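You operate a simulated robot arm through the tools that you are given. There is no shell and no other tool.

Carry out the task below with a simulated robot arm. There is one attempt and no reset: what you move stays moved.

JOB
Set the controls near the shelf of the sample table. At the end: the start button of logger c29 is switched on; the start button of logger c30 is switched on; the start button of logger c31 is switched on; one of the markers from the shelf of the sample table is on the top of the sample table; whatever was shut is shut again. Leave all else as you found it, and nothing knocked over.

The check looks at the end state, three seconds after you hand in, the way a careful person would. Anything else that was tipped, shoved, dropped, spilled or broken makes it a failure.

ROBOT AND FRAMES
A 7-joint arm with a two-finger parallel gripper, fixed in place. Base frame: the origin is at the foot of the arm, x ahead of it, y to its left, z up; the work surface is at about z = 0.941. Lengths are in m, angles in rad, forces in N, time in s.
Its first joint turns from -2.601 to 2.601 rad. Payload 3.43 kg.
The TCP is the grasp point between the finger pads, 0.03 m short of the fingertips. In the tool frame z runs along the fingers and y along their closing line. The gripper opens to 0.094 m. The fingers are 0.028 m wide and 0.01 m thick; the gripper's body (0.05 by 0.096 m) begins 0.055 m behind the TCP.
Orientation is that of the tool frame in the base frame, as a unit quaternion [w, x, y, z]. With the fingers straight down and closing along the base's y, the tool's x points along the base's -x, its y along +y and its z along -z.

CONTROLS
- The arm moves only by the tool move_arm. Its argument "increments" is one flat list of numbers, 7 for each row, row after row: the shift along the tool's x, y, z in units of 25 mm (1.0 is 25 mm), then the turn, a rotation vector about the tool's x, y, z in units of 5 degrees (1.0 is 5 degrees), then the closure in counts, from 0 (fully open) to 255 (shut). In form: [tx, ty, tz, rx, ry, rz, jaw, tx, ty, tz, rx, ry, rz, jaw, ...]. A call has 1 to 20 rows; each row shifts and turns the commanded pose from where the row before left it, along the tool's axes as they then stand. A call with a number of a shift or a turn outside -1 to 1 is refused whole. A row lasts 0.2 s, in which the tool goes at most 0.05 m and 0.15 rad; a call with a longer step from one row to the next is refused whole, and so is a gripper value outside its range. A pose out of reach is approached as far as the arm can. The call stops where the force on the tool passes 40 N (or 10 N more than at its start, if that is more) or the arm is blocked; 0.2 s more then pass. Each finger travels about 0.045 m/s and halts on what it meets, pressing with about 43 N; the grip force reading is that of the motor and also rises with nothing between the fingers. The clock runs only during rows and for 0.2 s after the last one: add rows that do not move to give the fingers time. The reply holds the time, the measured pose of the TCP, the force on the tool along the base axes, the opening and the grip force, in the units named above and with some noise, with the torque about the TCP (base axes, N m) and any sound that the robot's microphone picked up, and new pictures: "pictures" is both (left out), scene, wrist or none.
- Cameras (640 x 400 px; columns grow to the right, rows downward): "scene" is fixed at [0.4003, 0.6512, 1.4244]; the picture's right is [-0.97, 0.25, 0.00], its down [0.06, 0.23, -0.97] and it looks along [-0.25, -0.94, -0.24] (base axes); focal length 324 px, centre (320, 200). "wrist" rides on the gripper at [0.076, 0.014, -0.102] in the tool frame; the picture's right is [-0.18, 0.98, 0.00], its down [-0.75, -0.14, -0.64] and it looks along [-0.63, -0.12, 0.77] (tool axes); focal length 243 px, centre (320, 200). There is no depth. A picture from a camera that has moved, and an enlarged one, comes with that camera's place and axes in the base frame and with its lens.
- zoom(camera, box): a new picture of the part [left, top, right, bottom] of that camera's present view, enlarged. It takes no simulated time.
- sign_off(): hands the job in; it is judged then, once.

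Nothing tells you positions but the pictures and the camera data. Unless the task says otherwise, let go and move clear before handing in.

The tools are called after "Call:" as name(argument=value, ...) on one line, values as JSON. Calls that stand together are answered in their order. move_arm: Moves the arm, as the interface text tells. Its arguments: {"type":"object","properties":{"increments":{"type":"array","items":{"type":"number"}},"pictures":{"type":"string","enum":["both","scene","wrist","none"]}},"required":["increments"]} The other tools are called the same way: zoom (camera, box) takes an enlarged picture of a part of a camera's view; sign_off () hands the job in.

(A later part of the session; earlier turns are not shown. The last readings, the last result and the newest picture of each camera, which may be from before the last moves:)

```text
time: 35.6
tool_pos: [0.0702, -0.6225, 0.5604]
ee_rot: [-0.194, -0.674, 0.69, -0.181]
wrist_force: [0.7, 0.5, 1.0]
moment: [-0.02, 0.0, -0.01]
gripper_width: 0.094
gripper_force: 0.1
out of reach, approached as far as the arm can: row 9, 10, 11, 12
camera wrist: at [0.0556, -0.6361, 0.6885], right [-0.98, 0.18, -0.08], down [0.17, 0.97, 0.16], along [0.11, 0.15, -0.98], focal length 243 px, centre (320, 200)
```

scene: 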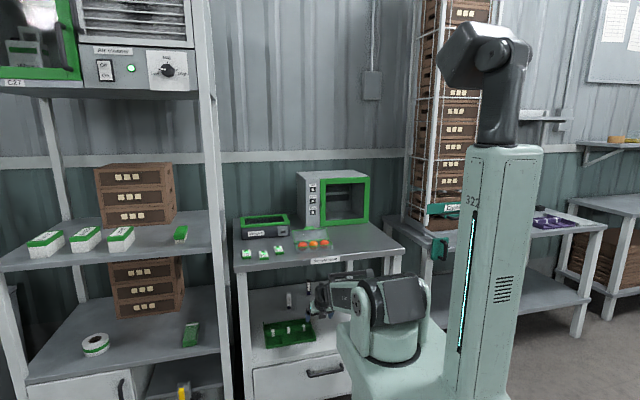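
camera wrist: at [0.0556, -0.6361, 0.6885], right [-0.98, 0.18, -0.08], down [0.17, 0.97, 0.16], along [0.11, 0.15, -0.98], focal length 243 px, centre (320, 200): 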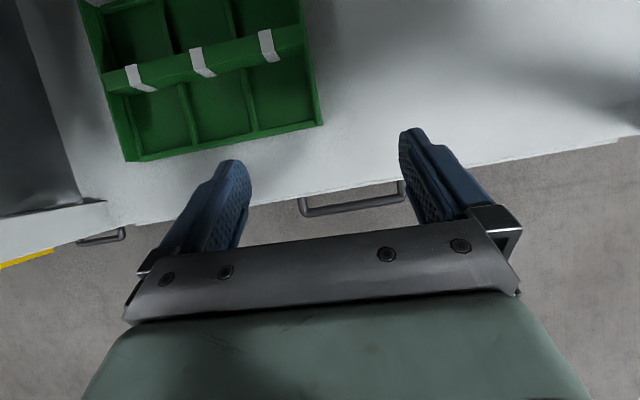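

The retracted telescope limits how close in the arm can go, so the last rows were only approached. The commanded pose is about (-0.02, -0.63, 0.57), and moving further in along the forearm direction should bring it back into reach.

Call:
move_arm(increments=[0.51, 0, 0.71, 0, 0, 0, 0, 0.51, 0, 0.71, 0, 0, 0, 0, 0.51, 0, 0.71, 0, 0, 0, 0, 0.51, 0, 0.71, 0, 0, 0, 0, 0, 0, 0, 0, 0, 0, 0], pictures="both")

```text
time: 36.8
tool_pos: [0.0905, -0.6999, 0.524]
ee_rot: [-0.187, -0.677, 0.686, -0.187]
wrist_force: [0.2, 0.7, 0.9]
moment: [0.03, -0.02, -0.02]
gripper_width: 0.0939
gripper_force: 0.1
out of reach, approached as far as the arm can: row 1, 2
camera wrist: at [0.0747, -0.7145, 0.6522], right [-0.98, 0.17, -0.1], down [0.15, 0.97, 0.17], along [0.12, 0.15, -0.98], focal length 243 px, centre (320, 200)
```

scene: 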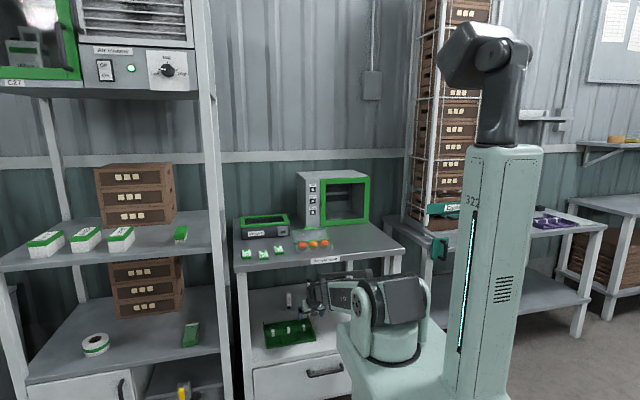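
wrist: 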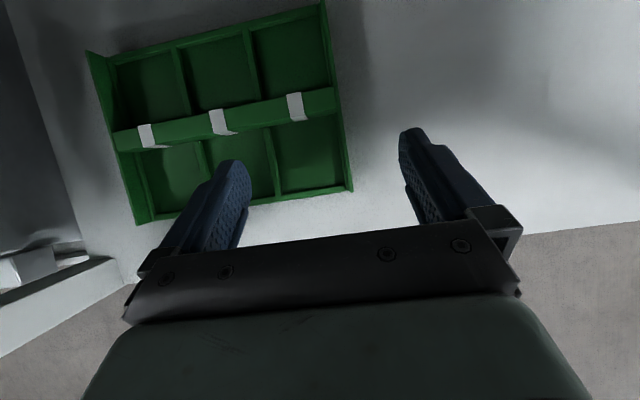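

I'm at (0.09, -0.70, 0.524) with the tray to the left below. I'll shift towards x ≈ -0.02 before going deeper.

Call:
move_arm(increments=[0, 0.88, 0, 0, 0, 0, 0, 0, 0.88, 0, 0, 0, 0, 0, 0, 0.88, 0, 0, 0, 0, 0, 0, 0.88, 0, 0, 0, 0, 0, 0, 0.88, 0, 0, 0, 0, 0, 0.2, 0, 0.28, 0, 0, 0, 0], pictures="both")

```text
time: 38.2
tool_pos: [0.0841, -0.7006, 0.5101]
ee_rot: [-0.189, -0.677, 0.687, -0.185]
wrist_force: [-0.4, 0.1, -0.9]
moment: [0.02, 0.02, -0.02]
gripper_width: 0.0939
gripper_force: 0.1
out of reach, approached as far as the arm can: row 1, 2, 3, 4, 5, 6
camera wrist: at [0.0685, -0.7145, 0.6388], right [-0.98, 0.17, -0.09], down [0.16, 0.97, 0.17], along [0.12, 0.15, -0.98], focal length 243 px, centre (320, 200)
```

scene: 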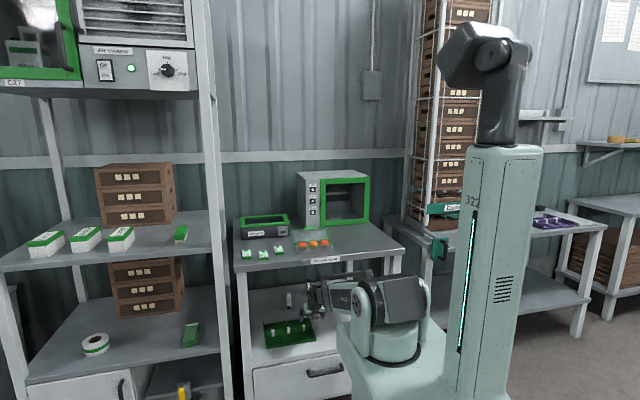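
wrist: 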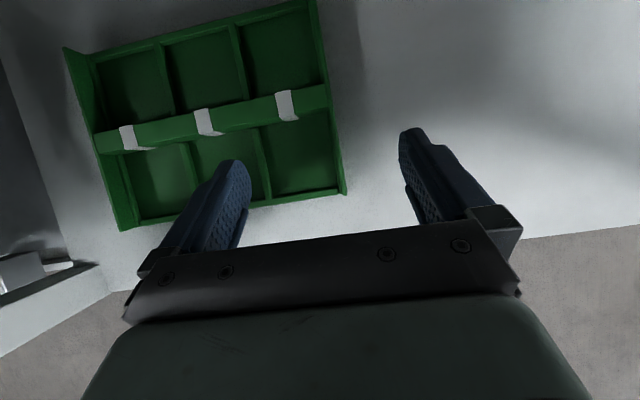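

Every row was out of reach moving towards -x, so some joint is at a limit here. I'll turn the tool slightly about the vertical and try again, to see whether it is a wrist limit or a swing limit.

Call:
move_arm(increments=[0, 0, 0, -0.41, 0, 0.69, 0, 0, 0, 0, -0.41, 0, 0.69, 0, 0, 0, 0, -0.41, 0, 0.69, 0, 0, 0.5, 0, 0, 0, 0, 0, 0, 0.5, 0, 0, 0, 0, 0], pictures="none")

```text
time: 39.4
tool_pos: [0.0586, -0.6949, 0.5111]
ee_rot: [-0.202, -0.605, 0.751, -0.168]
wrist_force: [-0.7, 0.0, -0.5]
moment: [-0.03, 0.01, -0.02]
gripper_width: 0.094
gripper_force: 0.2
```

That was a wrist limit, and with the tool turned to azimuth about -101° the move worked. I'll go deeper to about (-0.01, -0.80, 0.49) and look for the orange marker.

Call:
move_arm(increments=[0.72, 0.36, 0.62, 0, 0, 0, 0, 0.72, 0.36, 0.62, 0, 0, 0, 0, 0.72, 0.36, 0.62, 0, 0, 0, 0, 0.72, 0.36, 0.62, 0, 0, 0, 0, 0.72, 0.36, 0.62, 0, 0, 0, 0], pictures="both")

```text
time: 40.6
tool_pos: [-0.0118, -0.799, 0.4916]
ee_rot: [-0.202, -0.605, 0.752, -0.167]
wrist_force: [0.4, -0.6, -0.2]
moment: [0.03, 0.02, 0.03]
gripper_width: 0.0939
gripper_force: 0.0
camera wrist: at [-0.0297, -0.8103, 0.6183], right [-0.93, 0.36, -0.1], down [0.34, 0.92, 0.17], along [0.15, 0.13, -0.98], focal length 243 px, centre (320, 200)
```

scene: 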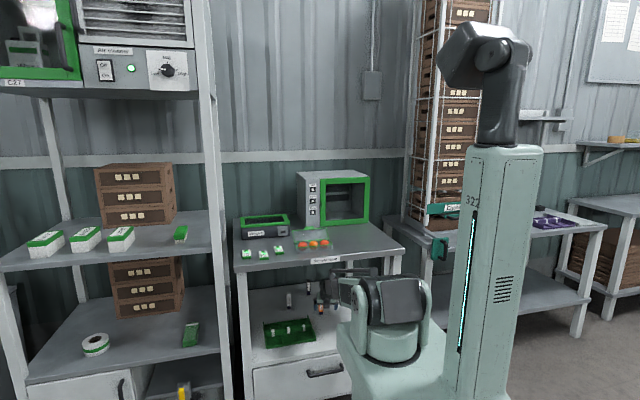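
wrist: 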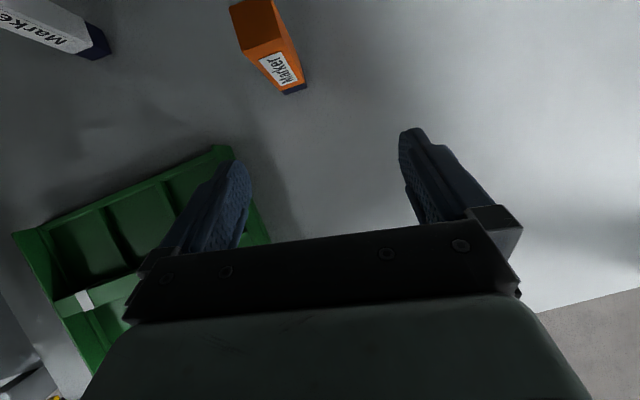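

The orange and white markers are in view. I'll zoom in to locate the orange one and read its yaw.

Call:
zoom(camera="wrist", box=[180, 0, 380, 125])

Call:
zoom(camera="scene", box=[250, 250, 450, 375])

```text
3.20 times, centred on (280, 62) of wrist
camera zoom: at [-0.0297, -0.8103, 0.6183], right [-0.93, 0.36, -0.1], down [0.34, 0.92, 0.17], along [0.15, 0.13, -0.98], focal length 776 px, centre (448, 640)
```

zoom: 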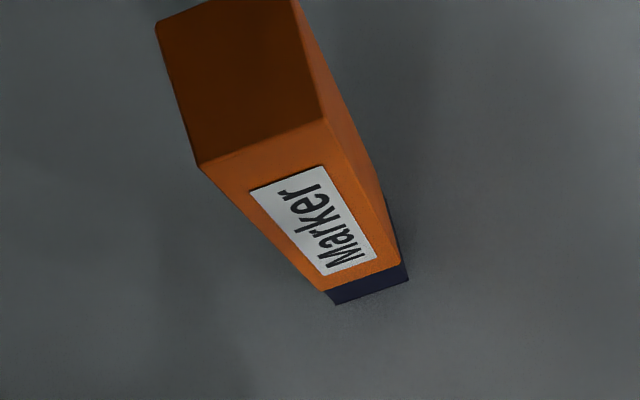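

```text
3.20 times, centred on (350, 312) of scene
camera zoom: at [0.4003, 0.6512, 1.4244], right [-0.97, 0.25, 0.0], down [0.06, 0.23, -0.97], along [-0.25, -0.94, -0.24], focal length 1038 px, centre (224, -160)
```

zoom: 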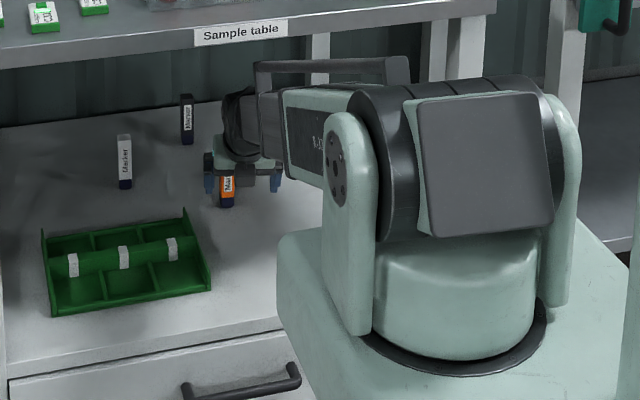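

The orange marker stands at about (-0.008, -0.900), about 24 mm square with its top at z ≈ 0.469 and yawed about 5°. I'll align, shift sideways, and approach part of the way with the fingers open.

Call:
move_arm(increments=[0, -0.4, 0, 0.304, 0, -0.516, 0, 0, -0.36, 0, 0, 0, 0, 0, 0.49, 0, 0.72, 0, 0, 0, 0, 0.49, 0, 0.72, 0, 0, 0, 0, 0.49, 0, 0.72, 0, 0, 0, 0, 0, 0, 0, 0, 0, 0, 0], pictures="both")

```text
time: 42.0
tool_pos: [-0.0019, -0.8615, 0.4619]
ee_rot: [-0.199, -0.624, 0.735, -0.173]
wrist_force: [0.4, -0.8, -0.4]
moment: [0.0, 0.01, -0.01]
gripper_width: 0.0938
gripper_force: 0.1
camera wrist: at [-0.0193, -0.8727, 0.5903], right [-0.94, 0.31, -0.1], down [0.29, 0.94, 0.17], along [0.15, 0.13, -0.98], focal length 243 px, centre (320, 200)
```

scene: 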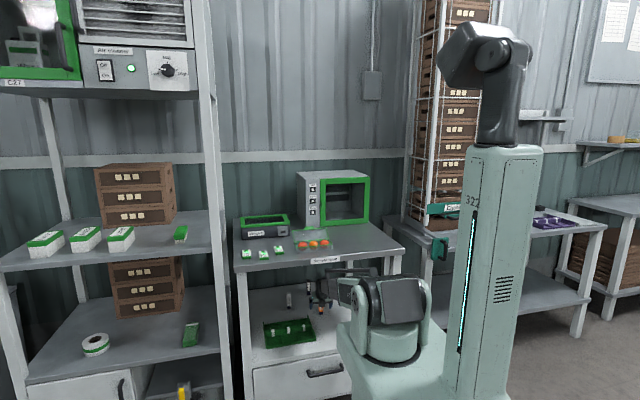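
wrist: 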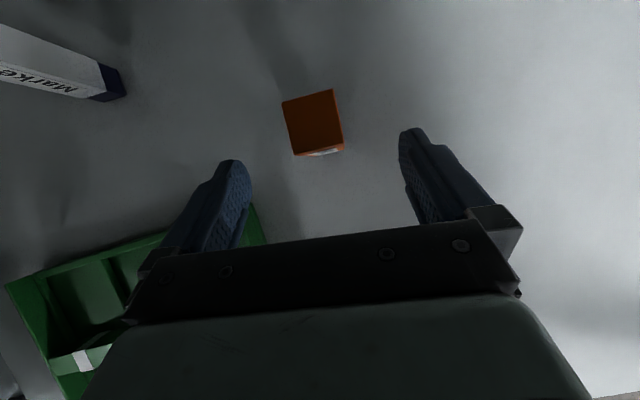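

The marker is centred between the open fingers and about 35 mm ahead. I'll go the rest of the way in two steps and check before closing.

Call:
move_arm(increments=[0.3, 0.02, 0.45, 0, 0, 0, 0, 0.3, 0.02, 0.45, 0, 0, 0, 0, 0.28, 0, 0.4, 0, 0, 0, 0, 0, 0, 0, 0, 0, 0, 0], pictures="both")

```text
time: 43.0
tool_pos: [-0.0079, -0.8955, 0.4455]
ee_rot: [-0.197, -0.625, 0.735, -0.173]
wrist_force: [-0.6, 0.1, -0.3]
moment: [0.01, -0.05, 0.03]
gripper_width: 0.0938
gripper_force: 0.0
camera wrist: at [-0.0257, -0.907, 0.5725], right [-0.94, 0.31, -0.1], down [0.29, 0.94, 0.17], along [0.15, 0.13, -0.98], focal length 243 px, centre (320, 200)
```

scene: 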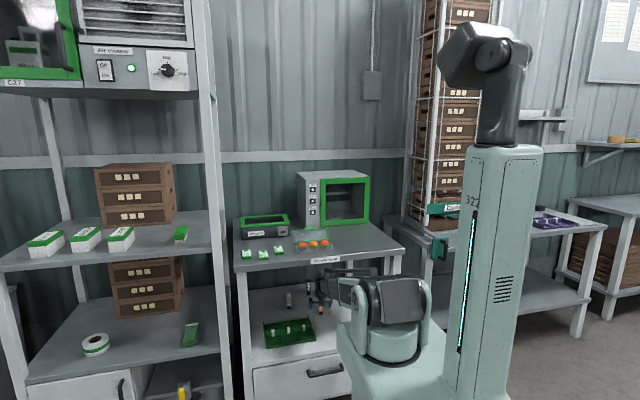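
wrist: 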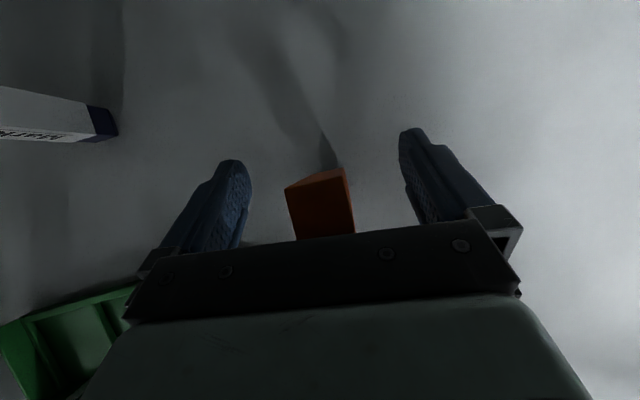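

The marker is between the fingers, with the TCP about 3 mm too deep and 2 mm off sideways. I'll correct that slightly and close the gripper.

Call:
move_arm(increments=[-0.12, 0.08, -0.07, 0, 0, 0, 0, 0, 0, 0, 0, 0, 0, 0, 0, 0, 0, 0, 0, 0, 180, 0, 0, 0, 0, 0, 0, 180, 0, 0, 0, 0, 0, 0, 180, 0, 0, 0, 0, 0, 0, 180, 0, 0, 0, 0, 0, 0, 255, 0, 0, 0, 0, 0, 0, 255, 0, 0, 0, 0, 0, 0, 255], pictures="both")

```text
time: 45.0
tool_pos: [-0.0101, -0.8921, 0.4448]
ee_rot: [-0.198, -0.625, 0.735, -0.172]
wrist_force: [0.3, 0.8, -0.2]
moment: [0.01, 0.01, -0.01]
gripper_width: 0.0252
gripper_force: 42.9
camera wrist: at [-0.027, -0.904, 0.5728], right [-0.94, 0.31, -0.1], down [0.29, 0.94, 0.17], along [0.15, 0.13, -0.98], focal length 243 px, centre (320, 200)
```

scene: 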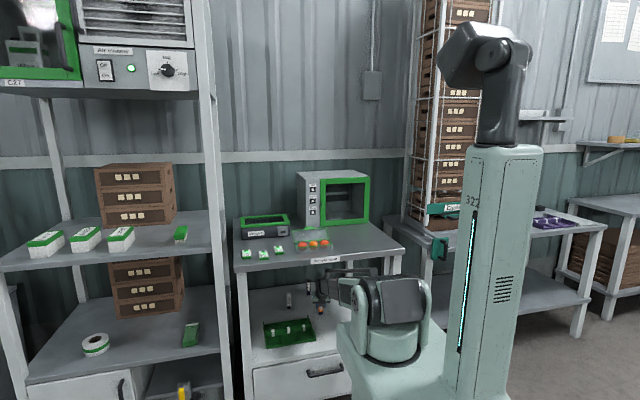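
wrist: 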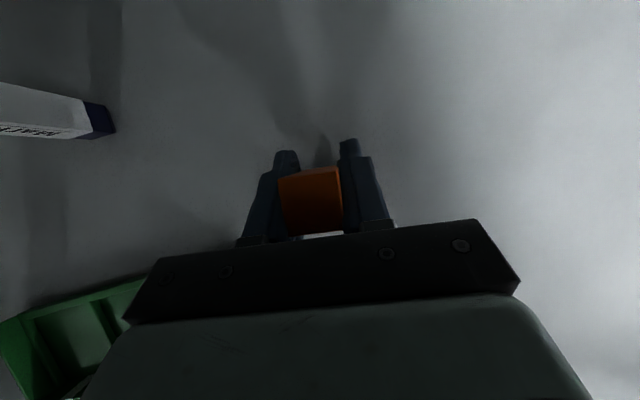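

The marker is gripped (25 mm wide, 43 N). I'll lift it slightly and retract along the forearm line.

Call:
move_arm(increments=[0.122, 0, -0.206, 0, 0, 0, 255, 0.122, 0, -0.206, 0, 0, 0, 255, -0.3, 0.075, -0.42, 0, 0, 0, 255, -0.585, 0.15, -0.85, 0, 0, 0, 255, -0.585, 0.15, -0.85, 0, 0, 0, 255, -0.585, 0.15, -0.85, 0, 0, 0, 255], pictures="both")

```text
time: 46.4
tool_pos: [-0.0089, -0.8098, 0.496]
ee_rot: [-0.198, -0.624, 0.735, -0.173]
wrist_force: [0.4, -0.5, -0.2]
moment: [-0.02, 0.0, -0.05]
gripper_width: 0.0254
gripper_force: 42.4
camera wrist: at [-0.0265, -0.8208, 0.6239], right [-0.94, 0.31, -0.1], down [0.29, 0.94, 0.17], along [0.15, 0.13, -0.98], focal length 243 px, centre (320, 200)
```

scene: 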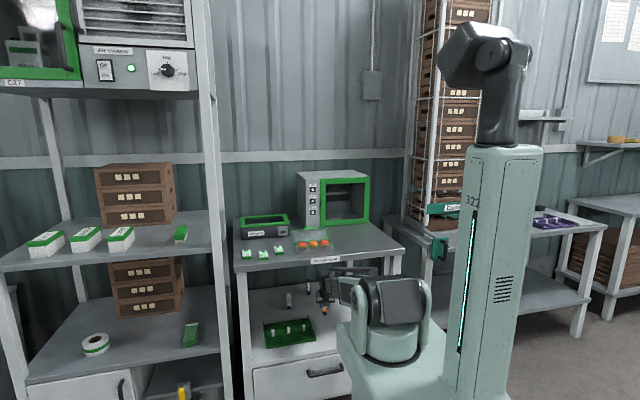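
wrist: 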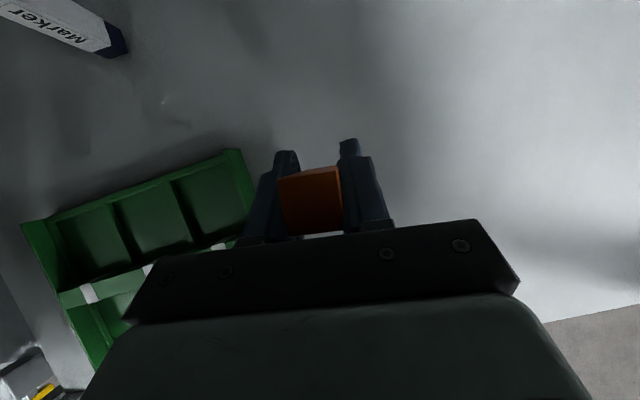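

The retraction is clean. I'll continue out and start moving towards +x.

Call:
move_arm(increments=[-0.585, 0.15, -0.85, 0, 0, 0, 255, -0.585, 0.15, -0.85, 0, 0, 0, 255, -0.585, 0.15, -0.85, 0, 0, 0, 255, -0.585, 0.15, -0.85, 0, 0, 0, 255, -0.29, -0.82, -0.4, 0, 0, 0, 255, -0.29, -0.82, -0.4, 0, 0, 0, 255, -0.29, -0.82, -0.4, 0, 0, 0, 255, -0.29, -0.82, -0.4, 0, 0, 0, 255, -0.29, -0.82, -0.4, 0, 0, 0, 255], pictures="both")

```text
time: 48.4
tool_pos: [0.1014, -0.6758, 0.5636]
ee_rot: [-0.198, -0.625, 0.735, -0.174]
wrist_force: [0.2, 0.3, -1.1]
moment: [0.0, 0.04, 0.03]
gripper_width: 0.0252
gripper_force: 42.7
camera wrist: at [0.0826, -0.6873, 0.6918], right [-0.94, 0.31, -0.1], down [0.29, 0.94, 0.17], along [0.15, 0.13, -0.98], focal length 243 px, centre (320, 200)
```

scene: 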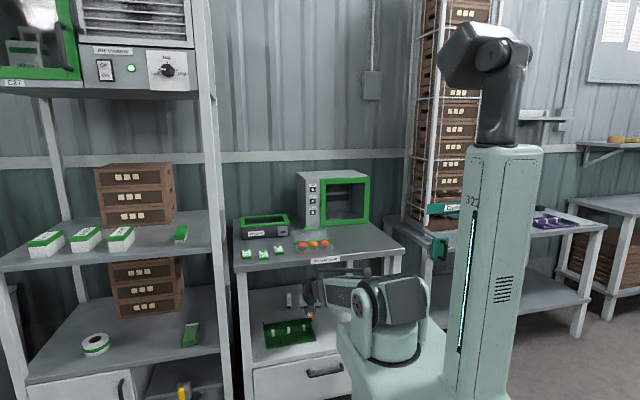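
wrist: 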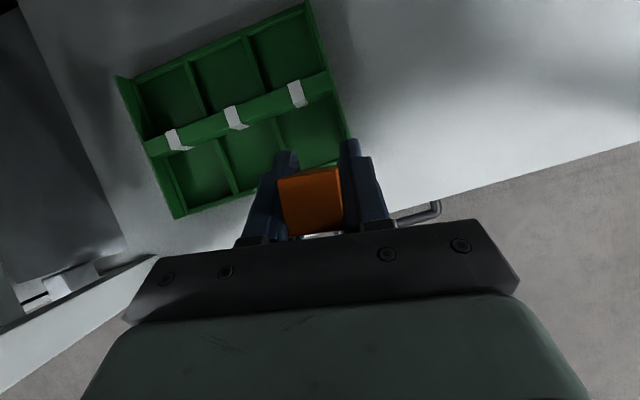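

Next I move out to about (0.28, -0.565, 0.62) in front of the table.

Call:
move_arm(increments=[-0.403, -0.707, -0.522, 0, 0, 0, 255, -0.403, -0.707, -0.522, 0, 0, 0, 255, -0.403, -0.707, -0.522, 0, 0, 0, 255, -0.403, -0.707, -0.522, 0, 0, 0, 255, -0.403, -0.707, -0.522, 0, 0, 0, 255, -0.403, -0.707, -0.522, 0, 0, 0, 255, -0.403, -0.707, -0.522, 0, 0, 0, 255, -0.403, -0.707, -0.522, 0, 0, 0, 255, -0.403, -0.707, -0.522, 0, 0, 0, 255], pictures="both")

```text
time: 50.4
tool_pos: [0.2796, -0.5647, 0.6222]
ee_rot: [-0.199, -0.625, 0.735, -0.174]
wrist_force: [0.4, -0.3, 0.1]
moment: [-0.01, 0.02, 0.0]
gripper_width: 0.0252
gripper_force: 43.1
camera wrist: at [0.261, -0.5758, 0.7492], right [-0.94, 0.31, -0.1], down [0.29, 0.94, 0.17], along [0.15, 0.13, -0.98], focal length 243 px, centre (320, 200)
```

scene: 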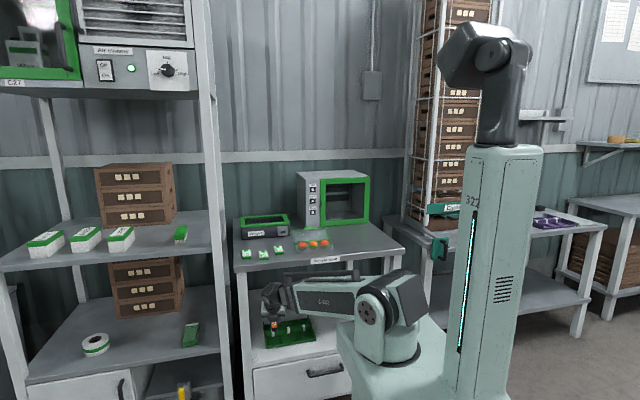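
wrist: 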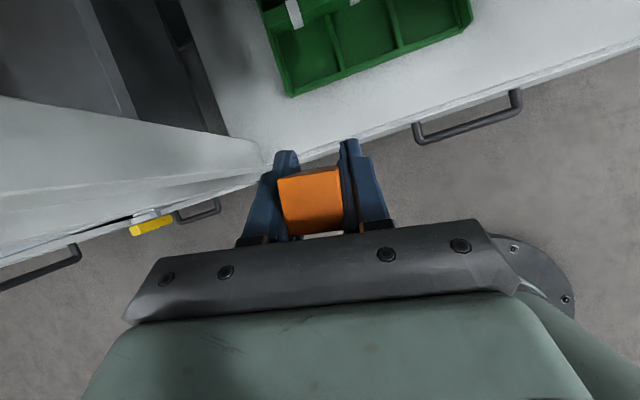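

The marker hangs upright and the path is clear. I'll straighten the tool by turning about the wrist centre, so the wrist stays in front of the table edge.

Call:
move_arm(increments=[-0.697, 0, -0.03, 0, -1, 0, 255, -0.697, 0, -0.03, 0, -1, 0, 255, -0.697, 0, -0.03, 0, -1, 0, 255, -0.697, 0, -0.03, 0, -1, 0, 255, -0.697, 0, -0.03, 0, -1, 0, 255, -0.697, 0, -0.03, 0, -1, 0, 255, 0.1, -0.3, 0, 0, 0, 0, 255], pictures="both")

```text
time: 52.0
tool_pos: [0.3021, -0.4697, 0.5916]
ee_rot: [-0.001, -0.648, 0.761, -0.006]
wrist_force: [-0.6, 0.4, -1.1]
moment: [-0.02, -0.02, 0.01]
gripper_width: 0.0253
gripper_force: 42.7
camera wrist: at [0.2747, -0.5423, 0.6968], right [-0.94, 0.34, -0.01], down [0.26, 0.73, 0.64], along [0.22, 0.6, -0.77], focal length 243 px, centre (320, 200)
```

scene: 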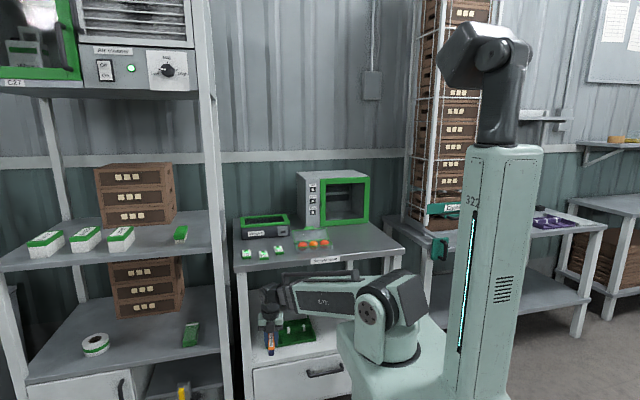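
wrist: 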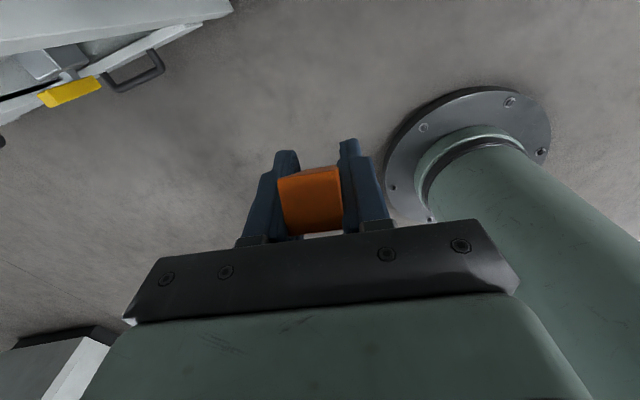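

The marker is still held firmly. I'll turn the tool so the camera is at the side before rising past the table edge.

Call:
move_arm(increments=[0, 0, 0, 0, 0, 1, 255, 0, 0, 0, 0, 0, 1, 255, 0, 0, 0, 0, 0, 1, 255, 0, 0, 0, 0, 0, 1, 255, 0, 0, 0, 0, 0, 1, 255, 0, 0, 0, 0, 0, 1, 255, 0, 0, 0, 0, 0, 1, 255, 0, 0, 0, 0, 0, 1, 255, 0, 0, 0, 0, 0, 1, 255, 0, 0, 0, 0, 0, 1, 255, 0, 0, 0, 0, 0, 1, 255, 0, 0, 0, 0, 0, 1, 255, 0, 0, 0, 0, 0, 1, 255, 0, 0, 0, 0, 0, 1, 255, 0, 0, 0, 0, 0, 1, 255, 0, 0, 0, 0, 0, 1, 255], pictures="both")

```text
time: 55.4
tool_pos: [0.3031, -0.47, 0.5919]
ee_rot: [0.003, -0.006, 1.0, -0.005]
wrist_force: [-0.9, -0.2, -0.5]
moment: [0.0, 0.0, 0.0]
gripper_width: 0.0254
gripper_force: 43.1
camera wrist: at [0.2249, -0.4566, 0.6951], right [0.17, 0.98, -0.01], down [0.75, -0.13, 0.65], along [0.64, -0.12, -0.76], focal length 243 px, centre (320, 200)
```

scene: 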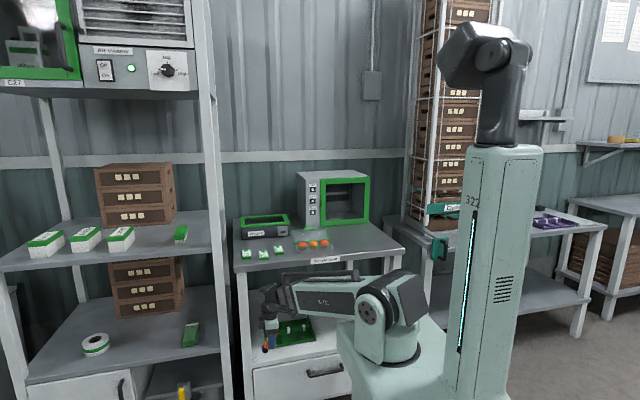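
wrist: 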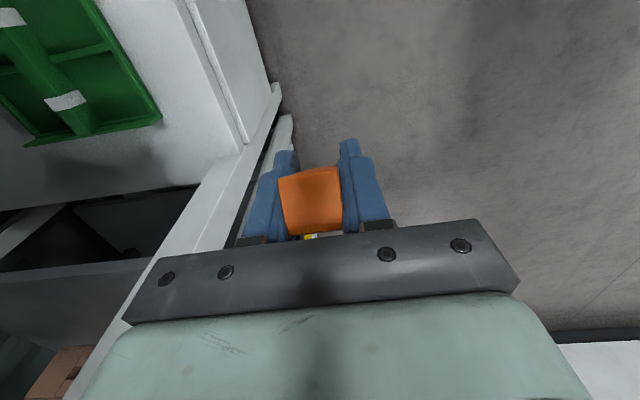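

Now straight up past the table edge to about z = 1.07.

Call:
move_arm(increments=[0, 0, -1, 0, 0, 0, 255, 0, 0, -1, 0, 0, 0, 255, 0, 0, -1, 0, 0, 0, 255, 0, 0, -1, 0, 0, 0, 255, 0, 0, -1, 0, 0, 0, 255, 0, 0, -1, 0, 0, 0, 255, 0, 0, -1, 0, 0, 0, 255, 0, 0, -1, 0, 0, 0, 255, 0, 0, -1, 0, 0, 0, 255, 0, 0, -1, 0, 0, 0, 255, 0, 0, -1, 0, 0, 0, 255, 0, 0, -1, 0, 0, 0, 255, 0, 0, -1, 0, 0, 0, 255, 0, 0, -1, 0, 0, 0, 255, 0, 0, -1, 0, 0, 0, 255, 0, 0, -1, 0, 0, 0, 255, 0, 0, -1, 0, 0, 0, 255, 0, 0, -1, 0, 0, 0, 255, 0, 0, -1, 0, 0, 0, 255], pictures="both")

```text
time: 59.4
tool_pos: [0.3013, -0.4667, 1.0597]
ee_rot: [0.005, -0.008, 1.0, -0.008]
wrist_force: [0.4, -0.2, -0.2]
moment: [-0.03, -0.02, 0.0]
gripper_width: 0.0253
gripper_force: 42.3
out of reach, approached as far as the arm can: row 19
camera wrist: at [0.2237, -0.4536, 1.1629], right [0.17, 0.99, -0.01], down [0.75, -0.12, 0.65], along [0.64, -0.12, -0.76], focal length 243 px, centre (320, 200)
```

scene: 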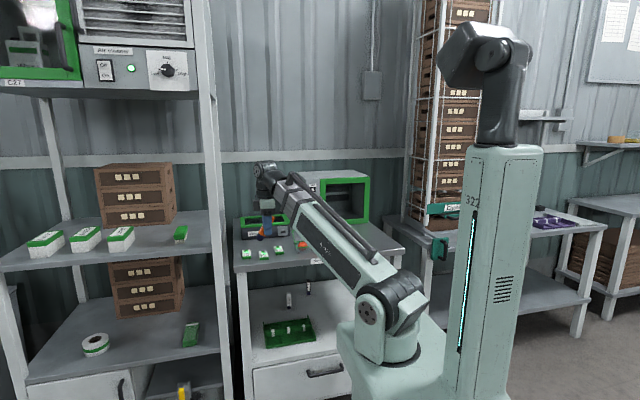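
wrist: 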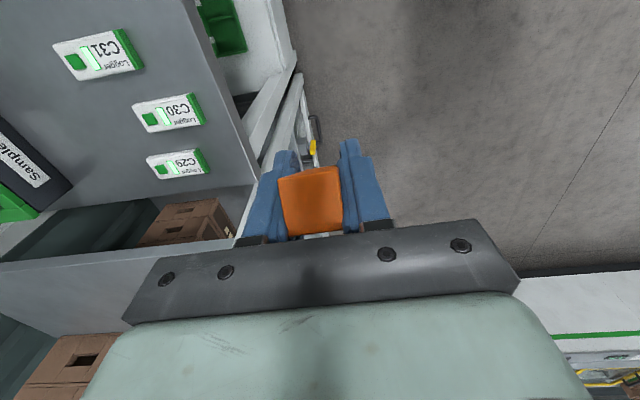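

The arm is above table level with the marker held and all three loggers lit. The free spot is on the right part of the table top, about (-0.14, -0.70). I'll carry the marker over at this height.

Call:
move_arm(increments=[0.53, -0.88, 0, 0, 0, 0, 255, 0.53, -0.88, 0, 0, 0, 0, 255, 0.53, -0.88, 0, 0, 0, 0, 255, 0.53, -0.88, 0, 0, 0, 0, 255, 0.53, -0.88, 0, 0, 0, 0, 255, 0.53, -0.88, 0, 0, 0, 0, 255, 0.96, -0.267, 0, 0, 0, 0, 255, 0.96, -0.267, 0, 0, 0, 0, 255, 0.96, -0.267, 0, 0, 0, 0, 255, 0.96, -0.267, 0, 0, 0, 0, 255, 0.96, -0.267, 0, 0, 0, 0, 255], pictures="both")

```text
time: 61.8
tool_pos: [0.1056, -0.637, 1.0591]
ee_rot: [0.002, -0.006, 1.0, -0.005]
wrist_force: [-0.7, 0.2, -1.0]
moment: [0.0, 0.0, 0.02]
gripper_width: 0.0252
gripper_force: 43.0
camera wrist: at [0.0276, -0.6235, 1.1628], right [0.17, 0.99, -0.01], down [0.75, -0.12, 0.65], along [0.64, -0.12, -0.76], focal length 243 px, centre (320, 200)
```

scene: 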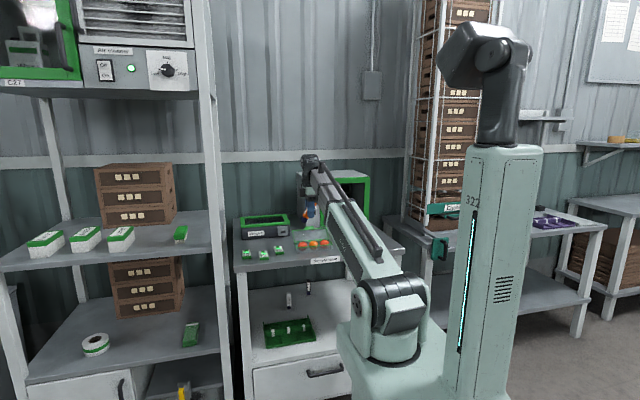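
wrist: 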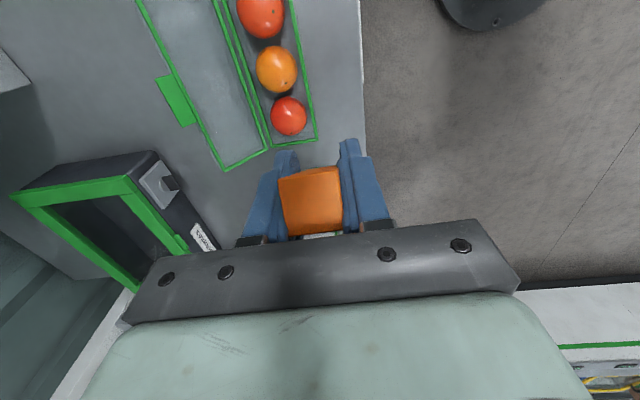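

The open case with the tomatoes is below and the marker clears it. I'll continue to the right.

Call:
move_arm(increments=[0.98, -0.25, 0, 0, 0, 0, 255, 0.98, -0.25, 0, 0, 0, 0, 255, 0.98, -0.25, 0, 0, 0, 0, 255, 0.98, -0.25, 0, 0, 0, 0, 255, 0.98, -0.25, 0, 0, 0, 0, 255, 0.98, -0.25, 0, 0, 0, 0, 255, 0.98, -0.25, 0, 0, 0, 0, 255, 0.98, -0.25, 0, 0, 0, 0, 255, 0.98, -0.25, 0, 0, 0, 0, 255, 0.98, -0.25, 0, 0, 0, 0, 255], pictures="both")

```text
time: 64.0
tool_pos: [-0.1388, -0.7029, 1.0587]
ee_rot: [0.003, -0.007, 1.0, -0.005]
wrist_force: [-0.4, 1.1, -0.3]
moment: [0.02, 0.0, 0.02]
gripper_width: 0.0254
gripper_force: 42.9
camera wrist: at [-0.2168, -0.6898, 1.1622], right [0.17, 0.99, -0.01], down [0.75, -0.12, 0.65], along [0.64, -0.12, -0.76], focal length 243 px, centre (320, 200)
```

scene: 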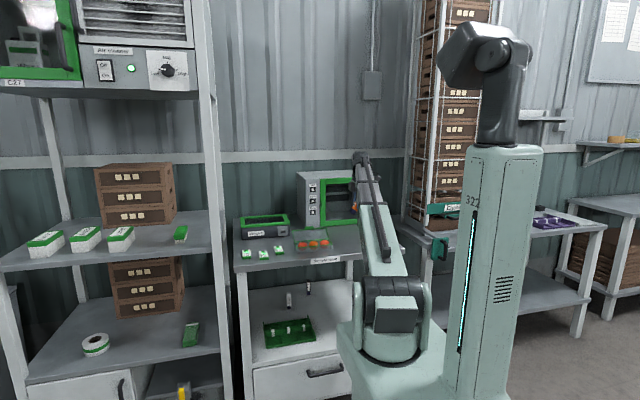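
wrist: 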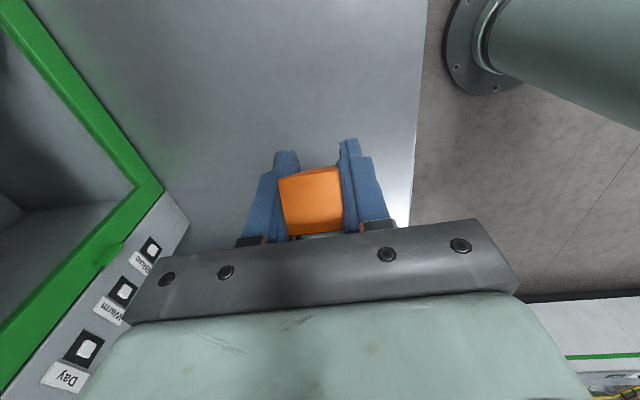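

The free area of the table is below and the incubator is well behind. I'll turn the tool 50° and tilt it back by 30° so that the marker hangs upright.

Call:
move_arm(increments=[0, 0, 0, 0, 0, -1, 255, 0, 0, 0, 0, 0, -1, 255, 0, 0, 0, 0, 0, -1, 255, 0, 0, 0, 0, 0, -1, 255, 0, 0, 0, 0, 0, -1, 255, 0, 0, 0, 0, 0, -1, 255, 0, 0, 0, 0, 0, -1, 255, 0, 0, 0, 0, 0, -1, 255, 0, 0, 0, 0, 0, -1, 255, 0, 0, 0, 0, 0, -1, 255, 0, 0, 0, 0, 1, 0, 255, 0, 0, 0, 0, 1, 0, 255, 0, 0, 0, 0, 1, 0, 255, 0, 0, 0, 0, 1, 0, 255, 0, 0, 0, 0, 1, 0, 255, 0, 0, 0, 0, 1, 0, 255], pictures="both")

```text
time: 67.4
tool_pos: [-0.1383, -0.7011, 1.0594]
ee_rot: [-0.235, -0.413, 0.872, -0.117]
wrist_force: [-0.5, 0.3, -0.7]
moment: [-0.01, -0.03, -0.01]
gripper_width: 0.0254
gripper_force: 43.3
camera wrist: at [-0.1612, -0.7035, 1.188], right [-0.66, 0.74, -0.1], down [0.72, 0.67, 0.17], along [0.2, 0.04, -0.98], focal length 243 px, centre (320, 200)
```

scene: 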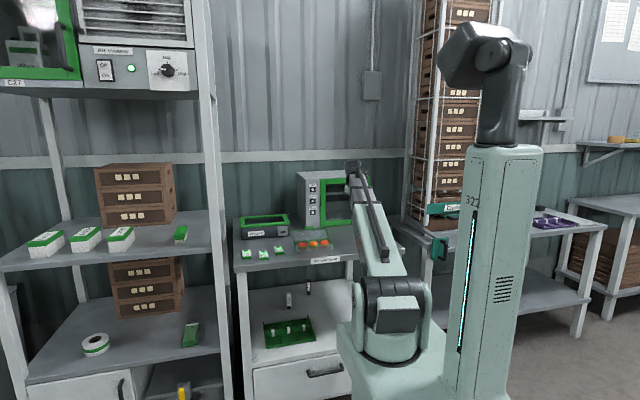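
wrist: 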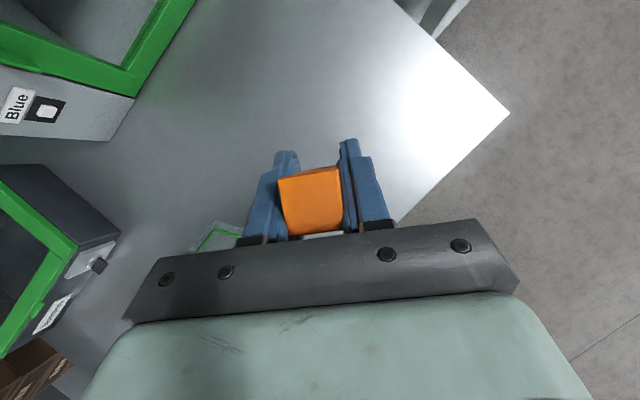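

The marker now hangs upright over bare table (the orientation matches the grasp tilt). I'll lower it vertically towards the top.

Call:
move_arm(increments=[-0.506, 0.01, 0.862, 0, 0, 0, 255, -0.506, 0.01, 0.862, 0, 0, 0, 255, -0.506, 0.01, 0.862, 0, 0, 0, 255, -0.405, 0.01, 0.69, 0, 0, 0, 255, 0, 0, 0, 0, 0, 0, 255], pictures="both")

```text
time: 68.6
tool_pos: [-0.1398, -0.7011, 0.9643]
ee_rot: [-0.233, -0.414, 0.872, -0.118]
wrist_force: [0.1, 0.0, -0.3]
moment: [-0.03, 0.0, 0.02]
gripper_width: 0.0252
gripper_force: 42.7
camera wrist: at [-0.161, -0.7033, 1.0926], right [-0.66, 0.74, -0.1], down [0.72, 0.67, 0.18], along [0.2, 0.04, -0.98], focal length 243 px, centre (320, 200)
```

scene: 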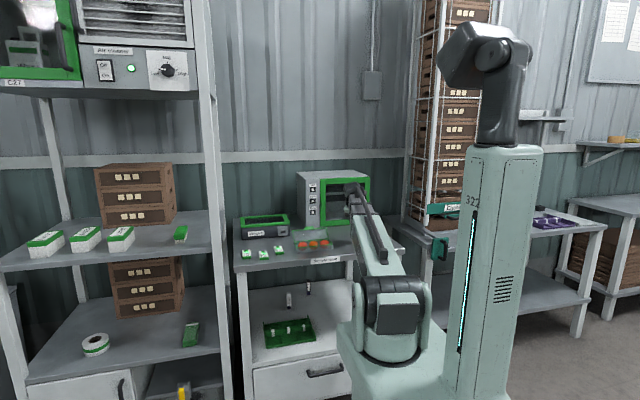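
wrist: 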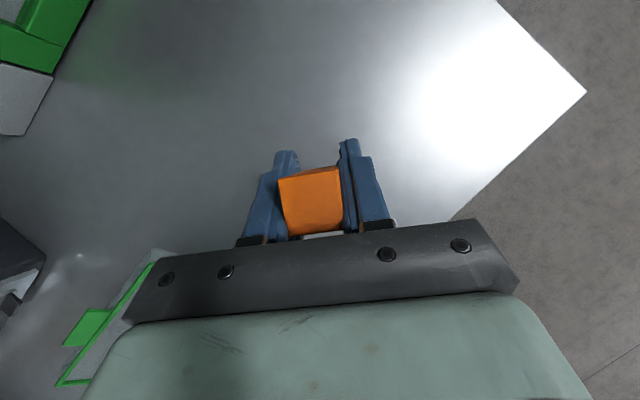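

The case lid is more than 6 cm from the hand, so it is clear. I'll continue down, slowing near contact.

Call:
move_arm(increments=[-0.2, 0.004, 0.345, 0, 0, 0, 255, -0.2, 0.004, 0.345, 0, 0, 0, 255, -0.05, 0.001, 0.086, 0, 0, 0, 255, 0, 0, 0, 0, 0, 0, 255], pictures="none")

Call:
zoom(camera="scene", box=[290, 160, 410, 260])

```text
time: 69.6
tool_pos: [-0.1385, -0.701, 0.9423]
ee_rot: [-0.234, -0.414, 0.872, -0.117]
wrist_force: [0.1, -0.3, 0.0]
moment: [0.01, -0.02, -0.02]
gripper_width: 0.0251
gripper_force: 43.0
```

```text
4.00 times, centred on (350, 210) of scene
camera zoom: at [0.4003, 0.6512, 1.4244], right [-0.97, 0.25, 0.0], down [0.06, 0.23, -0.97], along [-0.25, -0.94, -0.24], focal length 1298 px, centre (200, 160)
```

zoom: 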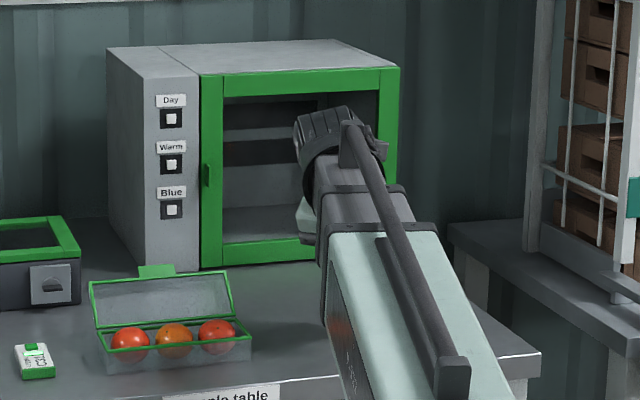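

Force is still zero at z = 0.942, so contact is expected soon. I'll go down in 2 mm steps.

Call:
move_arm(increments=[-0.04, 0.001, 0.069, 0, 0, 0, 255, -0.04, 0.001, 0.069, 0, 0, 0, 255, 0, 0, 0, 0, 0, 0, 255], pictures="none")

```text
time: 70.4
tool_pos: [-0.1399, -0.7016, 0.9383]
ee_rot: [-0.234, -0.413, 0.872, -0.117]
wrist_force: [0.2, 0.6, -1.7]
moment: [-0.01, 0.01, 0.01]
gripper_width: 0.0252
gripper_force: 42.8
```

Call:
move_arm(increments=[-0.04, 0.001, 0.069, 0, 0, 0, 255, -0.02, 0.001, 0.035, 0, 0, 0, 255, 0, 0, 0, 0, 0, 0, 255], pictures="none")

```text
time: 71.2
tool_pos: [-0.1384, -0.7022, 0.9355]
ee_rot: [-0.234, -0.413, 0.872, -0.117]
wrist_force: [0.1, 0.4, -0.8]
moment: [-0.01, 0.01, -0.02]
gripper_width: 0.0253
gripper_force: 42.9
```

Call:
move_arm(increments=[-0.03, 0.001, 0.052, 0, 0, 0, 255, 0, 0, 0, 0, 0, 0, 255], pictures="none")

```text
time: 71.8
tool_pos: [-0.1385, -0.7016, 0.9332]
ee_rot: [-0.234, -0.413, 0.872, -0.117]
wrist_force: [0.4, -0.1, 0.0]
moment: [-0.01, 0.02, 0.04]
gripper_width: 0.0256
gripper_force: 43.2
```

Call:
move_arm(increments=[-0.03, 0.001, 0.052, 0, 0, 0, 255, 0, 0, 0, 0, 0, 0, 255], pictures="wrist")

```text
time: 72.4
tool_pos: [-0.138, -0.702, 0.9321]
ee_rot: [-0.234, -0.413, 0.873, -0.117]
wrist_force: [0.6, -0.1, -0.7]
moment: [-0.03, -0.03, 0.0]
gripper_width: 0.0253
gripper_force: 43.5
camera wrist: at [-0.1602, -0.7033, 1.06], right [-0.66, 0.74, -0.1], down [0.72, 0.67, 0.18], along [0.2, 0.04, -0.98], focal length 243 px, centre (320, 200)
```

wrist: 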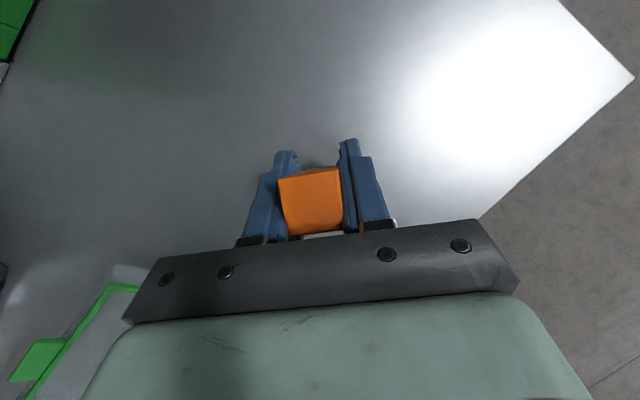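

Call:
move_arm(increments=[-0.03, 0.001, 0.052, 0, 0, 0, 255, 0, 0, 0, 0, 0, 0, 255], pictures="none")

```text
time: 73.0
tool_pos: [-0.139, -0.7009, 0.9303]
ee_rot: [-0.234, -0.413, 0.872, -0.116]
wrist_force: [-0.4, 0.0, 0.1]
moment: [0.05, -0.01, -0.01]
gripper_width: 0.0254
gripper_force: 43.2
```

Call:
move_arm(increments=[-0.03, 0.001, 0.052, 0, 0, 0, 255, 0, 0, 0, 0, 0, 0, 255], pictures="none")

```text
time: 73.6
tool_pos: [-0.1366, -0.7019, 0.9277]
ee_rot: [-0.234, -0.413, 0.872, -0.117]
wrist_force: [-0.3, -0.3, -0.6]
moment: [-0.02, -0.01, 0.02]
gripper_width: 0.0254
gripper_force: 42.5
```

Call:
move_arm(increments=[-0.03, 0.001, 0.052, 0, 0, 0, 255, 0, 0, 0, 0, 0, 0, 255], pictures="none")

```text
time: 74.2
tool_pos: [-0.138, -0.7019, 0.9267]
ee_rot: [-0.234, -0.412, 0.873, -0.117]
wrist_force: [0.0, 0.8, -0.4]
moment: [-0.03, 0.01, 0.0]
gripper_width: 0.0254
gripper_force: 43.4
```

Call:
move_arm(increments=[-0.03, 0.001, 0.052, 0, 0, 0, 255, 0, 0, 0, 0, 0, 0, 255], pictures="none")

```text
time: 74.8
tool_pos: [-0.1389, -0.7018, 0.9275]
ee_rot: [-0.234, -0.413, 0.872, -0.117]
wrist_force: [0.1, 0.5, -0.3]
moment: [-0.02, 0.04, -0.01]
gripper_width: 0.0252
gripper_force: 43.0
```

Call:
move_arm(increments=[-0.03, 0.001, 0.052, 0, 0, 0, 255, 0, 0, 0, 0, 0, 0, 255], pictures="none")

```text
time: 75.4
tool_pos: [-0.1383, -0.7023, 0.925]
ee_rot: [-0.234, -0.414, 0.872, -0.117]
wrist_force: [-0.3, -1.1, -0.4]
moment: [0.02, 0.0, -0.01]
gripper_width: 0.0254
gripper_force: 42.7
```

Call:
move_arm(increments=[-0.03, 0.001, 0.052, 0, 0, 0, 255, 0, 0, 0, 0, 0, 0, 255], pictures="wrist")

```text
time: 76.0
tool_pos: [-0.1384, -0.702, 0.9227]
ee_rot: [-0.233, -0.414, 0.872, -0.117]
wrist_force: [-0.3, -0.1, -1.0]
moment: [-0.01, 0.0, 0.03]
gripper_width: 0.0253
gripper_force: 42.5
camera wrist: at [-0.1602, -0.7038, 1.051], right [-0.66, 0.74, -0.1], down [0.72, 0.67, 0.18], along [0.2, 0.04, -0.98], focal length 243 px, centre (320, 200)
```

wrist: 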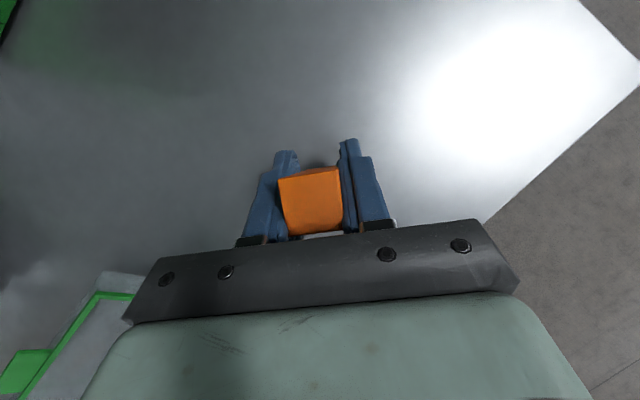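

Call:
move_arm(increments=[-0.03, 0.001, 0.052, 0, 0, 0, 255, 0, 0, 0, 0, 0, 0, 255], pictures="none")

```text
time: 76.6
tool_pos: [-0.1381, -0.7017, 0.9216]
ee_rot: [-0.234, -0.413, 0.872, -0.117]
wrist_force: [0.3, -0.1, -0.8]
moment: [0.01, -0.01, 0.03]
gripper_width: 0.0257
gripper_force: 43.5
```

Call:
move_arm(increments=[-0.03, 0.001, 0.052, 0, 0, 0, 255, 0, 0, 0, 0, 0, 0, 255], pictures="none")

```text
time: 77.2
tool_pos: [-0.1376, -0.7011, 0.9204]
ee_rot: [-0.234, -0.412, 0.873, -0.116]
wrist_force: [0.2, 0.6, 5.0]
moment: [0.05, 0.05, -0.02]
gripper_width: 0.0251
gripper_force: 43.2
```

Contact was felt (5 N up), so the marker is standing on the table top. I'll open the fingers gently.

Call:
move_arm(increments=[0, 0, 0, 0, 0, 0, 170, 0, 0, 0, 0, 0, 0, 140, 0, 0, 0, 0, 0, 0, 100, 0, 0, 0, 0, 0, 0, 50, 0, 0, 0, 0, 0, 0, 0, 0, 0, 0, 0, 0, 0, 0, 0, 0, 0, 0, 0, 0, 0], pictures="wrist")

```text
time: 78.8
tool_pos: [-0.1379, -0.7023, 0.9194]
ee_rot: [-0.234, -0.413, 0.872, -0.117]
wrist_force: [-1.2, -0.1, -0.1]
moment: [0.0, -0.02, 0.04]
gripper_width: 0.0939
gripper_force: 0.1
camera wrist: at [-0.1596, -0.7036, 1.0477], right [-0.66, 0.74, -0.1], down [0.72, 0.67, 0.18], along [0.2, 0.04, -0.98], focal length 243 px, centre (320, 200)
```

wrist: 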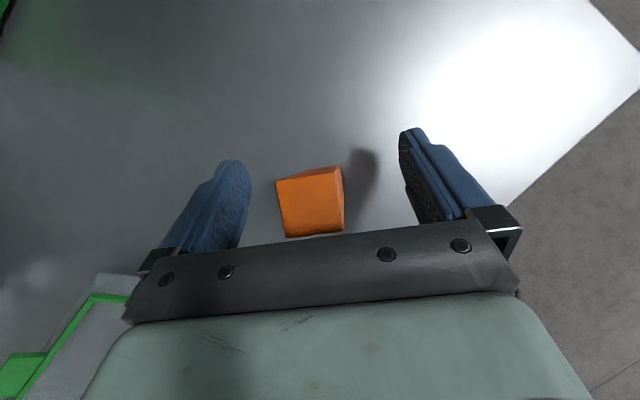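

The marker stands free between the open fingers. I'll withdraw straight back along the tool axis.

Call:
move_arm(increments=[0, 0, -0.4, 0, 0, 0, 0, 0, 0, -0.7, 0, 0, 0, 0, 0, 0, -1, 0, 0, 0, 0, 0, 0, -1, 0, 0, 0, 0, 0, 0, -1, 0, 0, 0, 0], pictures="both")

```text
time: 80.0
tool_pos: [-0.1058, -0.6616, 1.0088]
ee_rot: [-0.234, -0.414, 0.872, -0.117]
wrist_force: [-0.1, -0.9, -0.5]
moment: [-0.03, -0.01, 0.04]
gripper_width: 0.0939
gripper_force: 0.0
camera wrist: at [-0.1282, -0.6629, 1.1375], right [-0.66, 0.74, -0.1], down [0.72, 0.67, 0.18], along [0.2, 0.04, -0.98], focal length 243 px, centre (320, 200)
```

scene: 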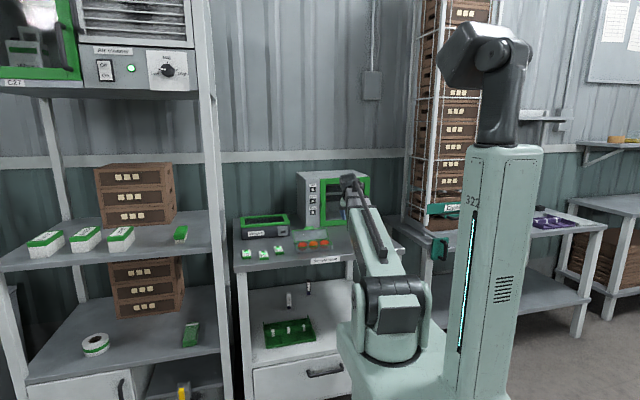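
wrist: 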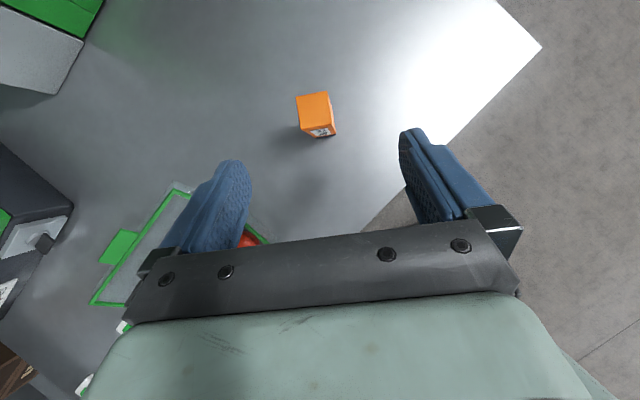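

The marker stands upright on the table top. I'll raise the arm clear and move it aside so I can check the whole scene.

Call:
move_arm(increments=[0.506, 0, -0.862, 0, 0, 0, 0, 0.506, 0, -0.862, 0, 0, 0, 0, -0.548, -0.775, -0.313, 0, 0, 0, 0, -0.548, -0.775, -0.313, 0, 0, 0, 0, -0.548, -0.775, -0.313, 0, 0, 0, 0, -0.548, -0.775, -0.313, 0, 0, 0, 0, -0.548, -0.775, -0.313, 0, 0, 0, 0, -0.548, -0.775, -0.313, 0, 0, 0, 0, -0.548, -0.775, -0.313, 0, 0, 0, 0, -0.548, -0.775, -0.313, 0, 0, 0, 0, -0.548, -0.775, -0.313, 0, 0, 0, 0, -0.548, -0.775, -0.313, 0, 0, 0, 0], pictures="both")

```text
time: 82.6
tool_pos: [0.1425, -0.6619, 1.0594]
ee_rot: [-0.234, -0.413, 0.872, -0.116]
wrist_force: [0.0, -0.5, -0.1]
moment: [0.0, -0.01, 0.0]
gripper_width: 0.094
gripper_force: 0.2
camera wrist: at [0.121, -0.6641, 1.1869], right [-0.66, 0.74, -0.1], down [0.72, 0.67, 0.18], along [0.2, 0.04, -0.98], focal length 243 px, centre (320, 200)
```

scene: 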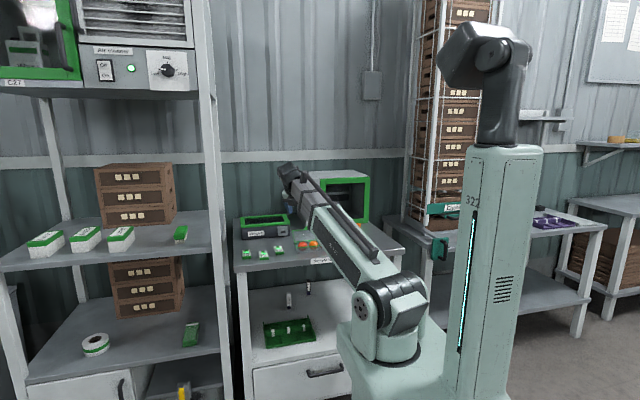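
wrist: 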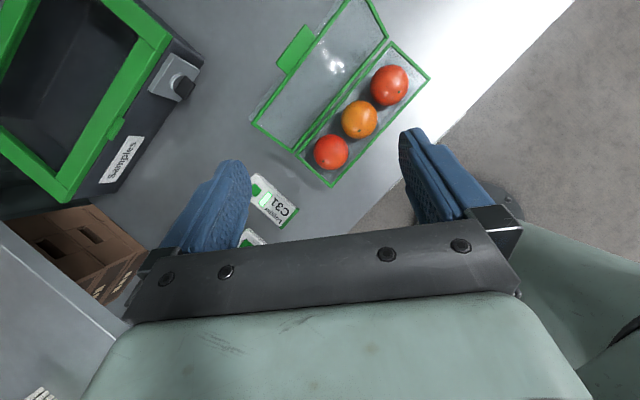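

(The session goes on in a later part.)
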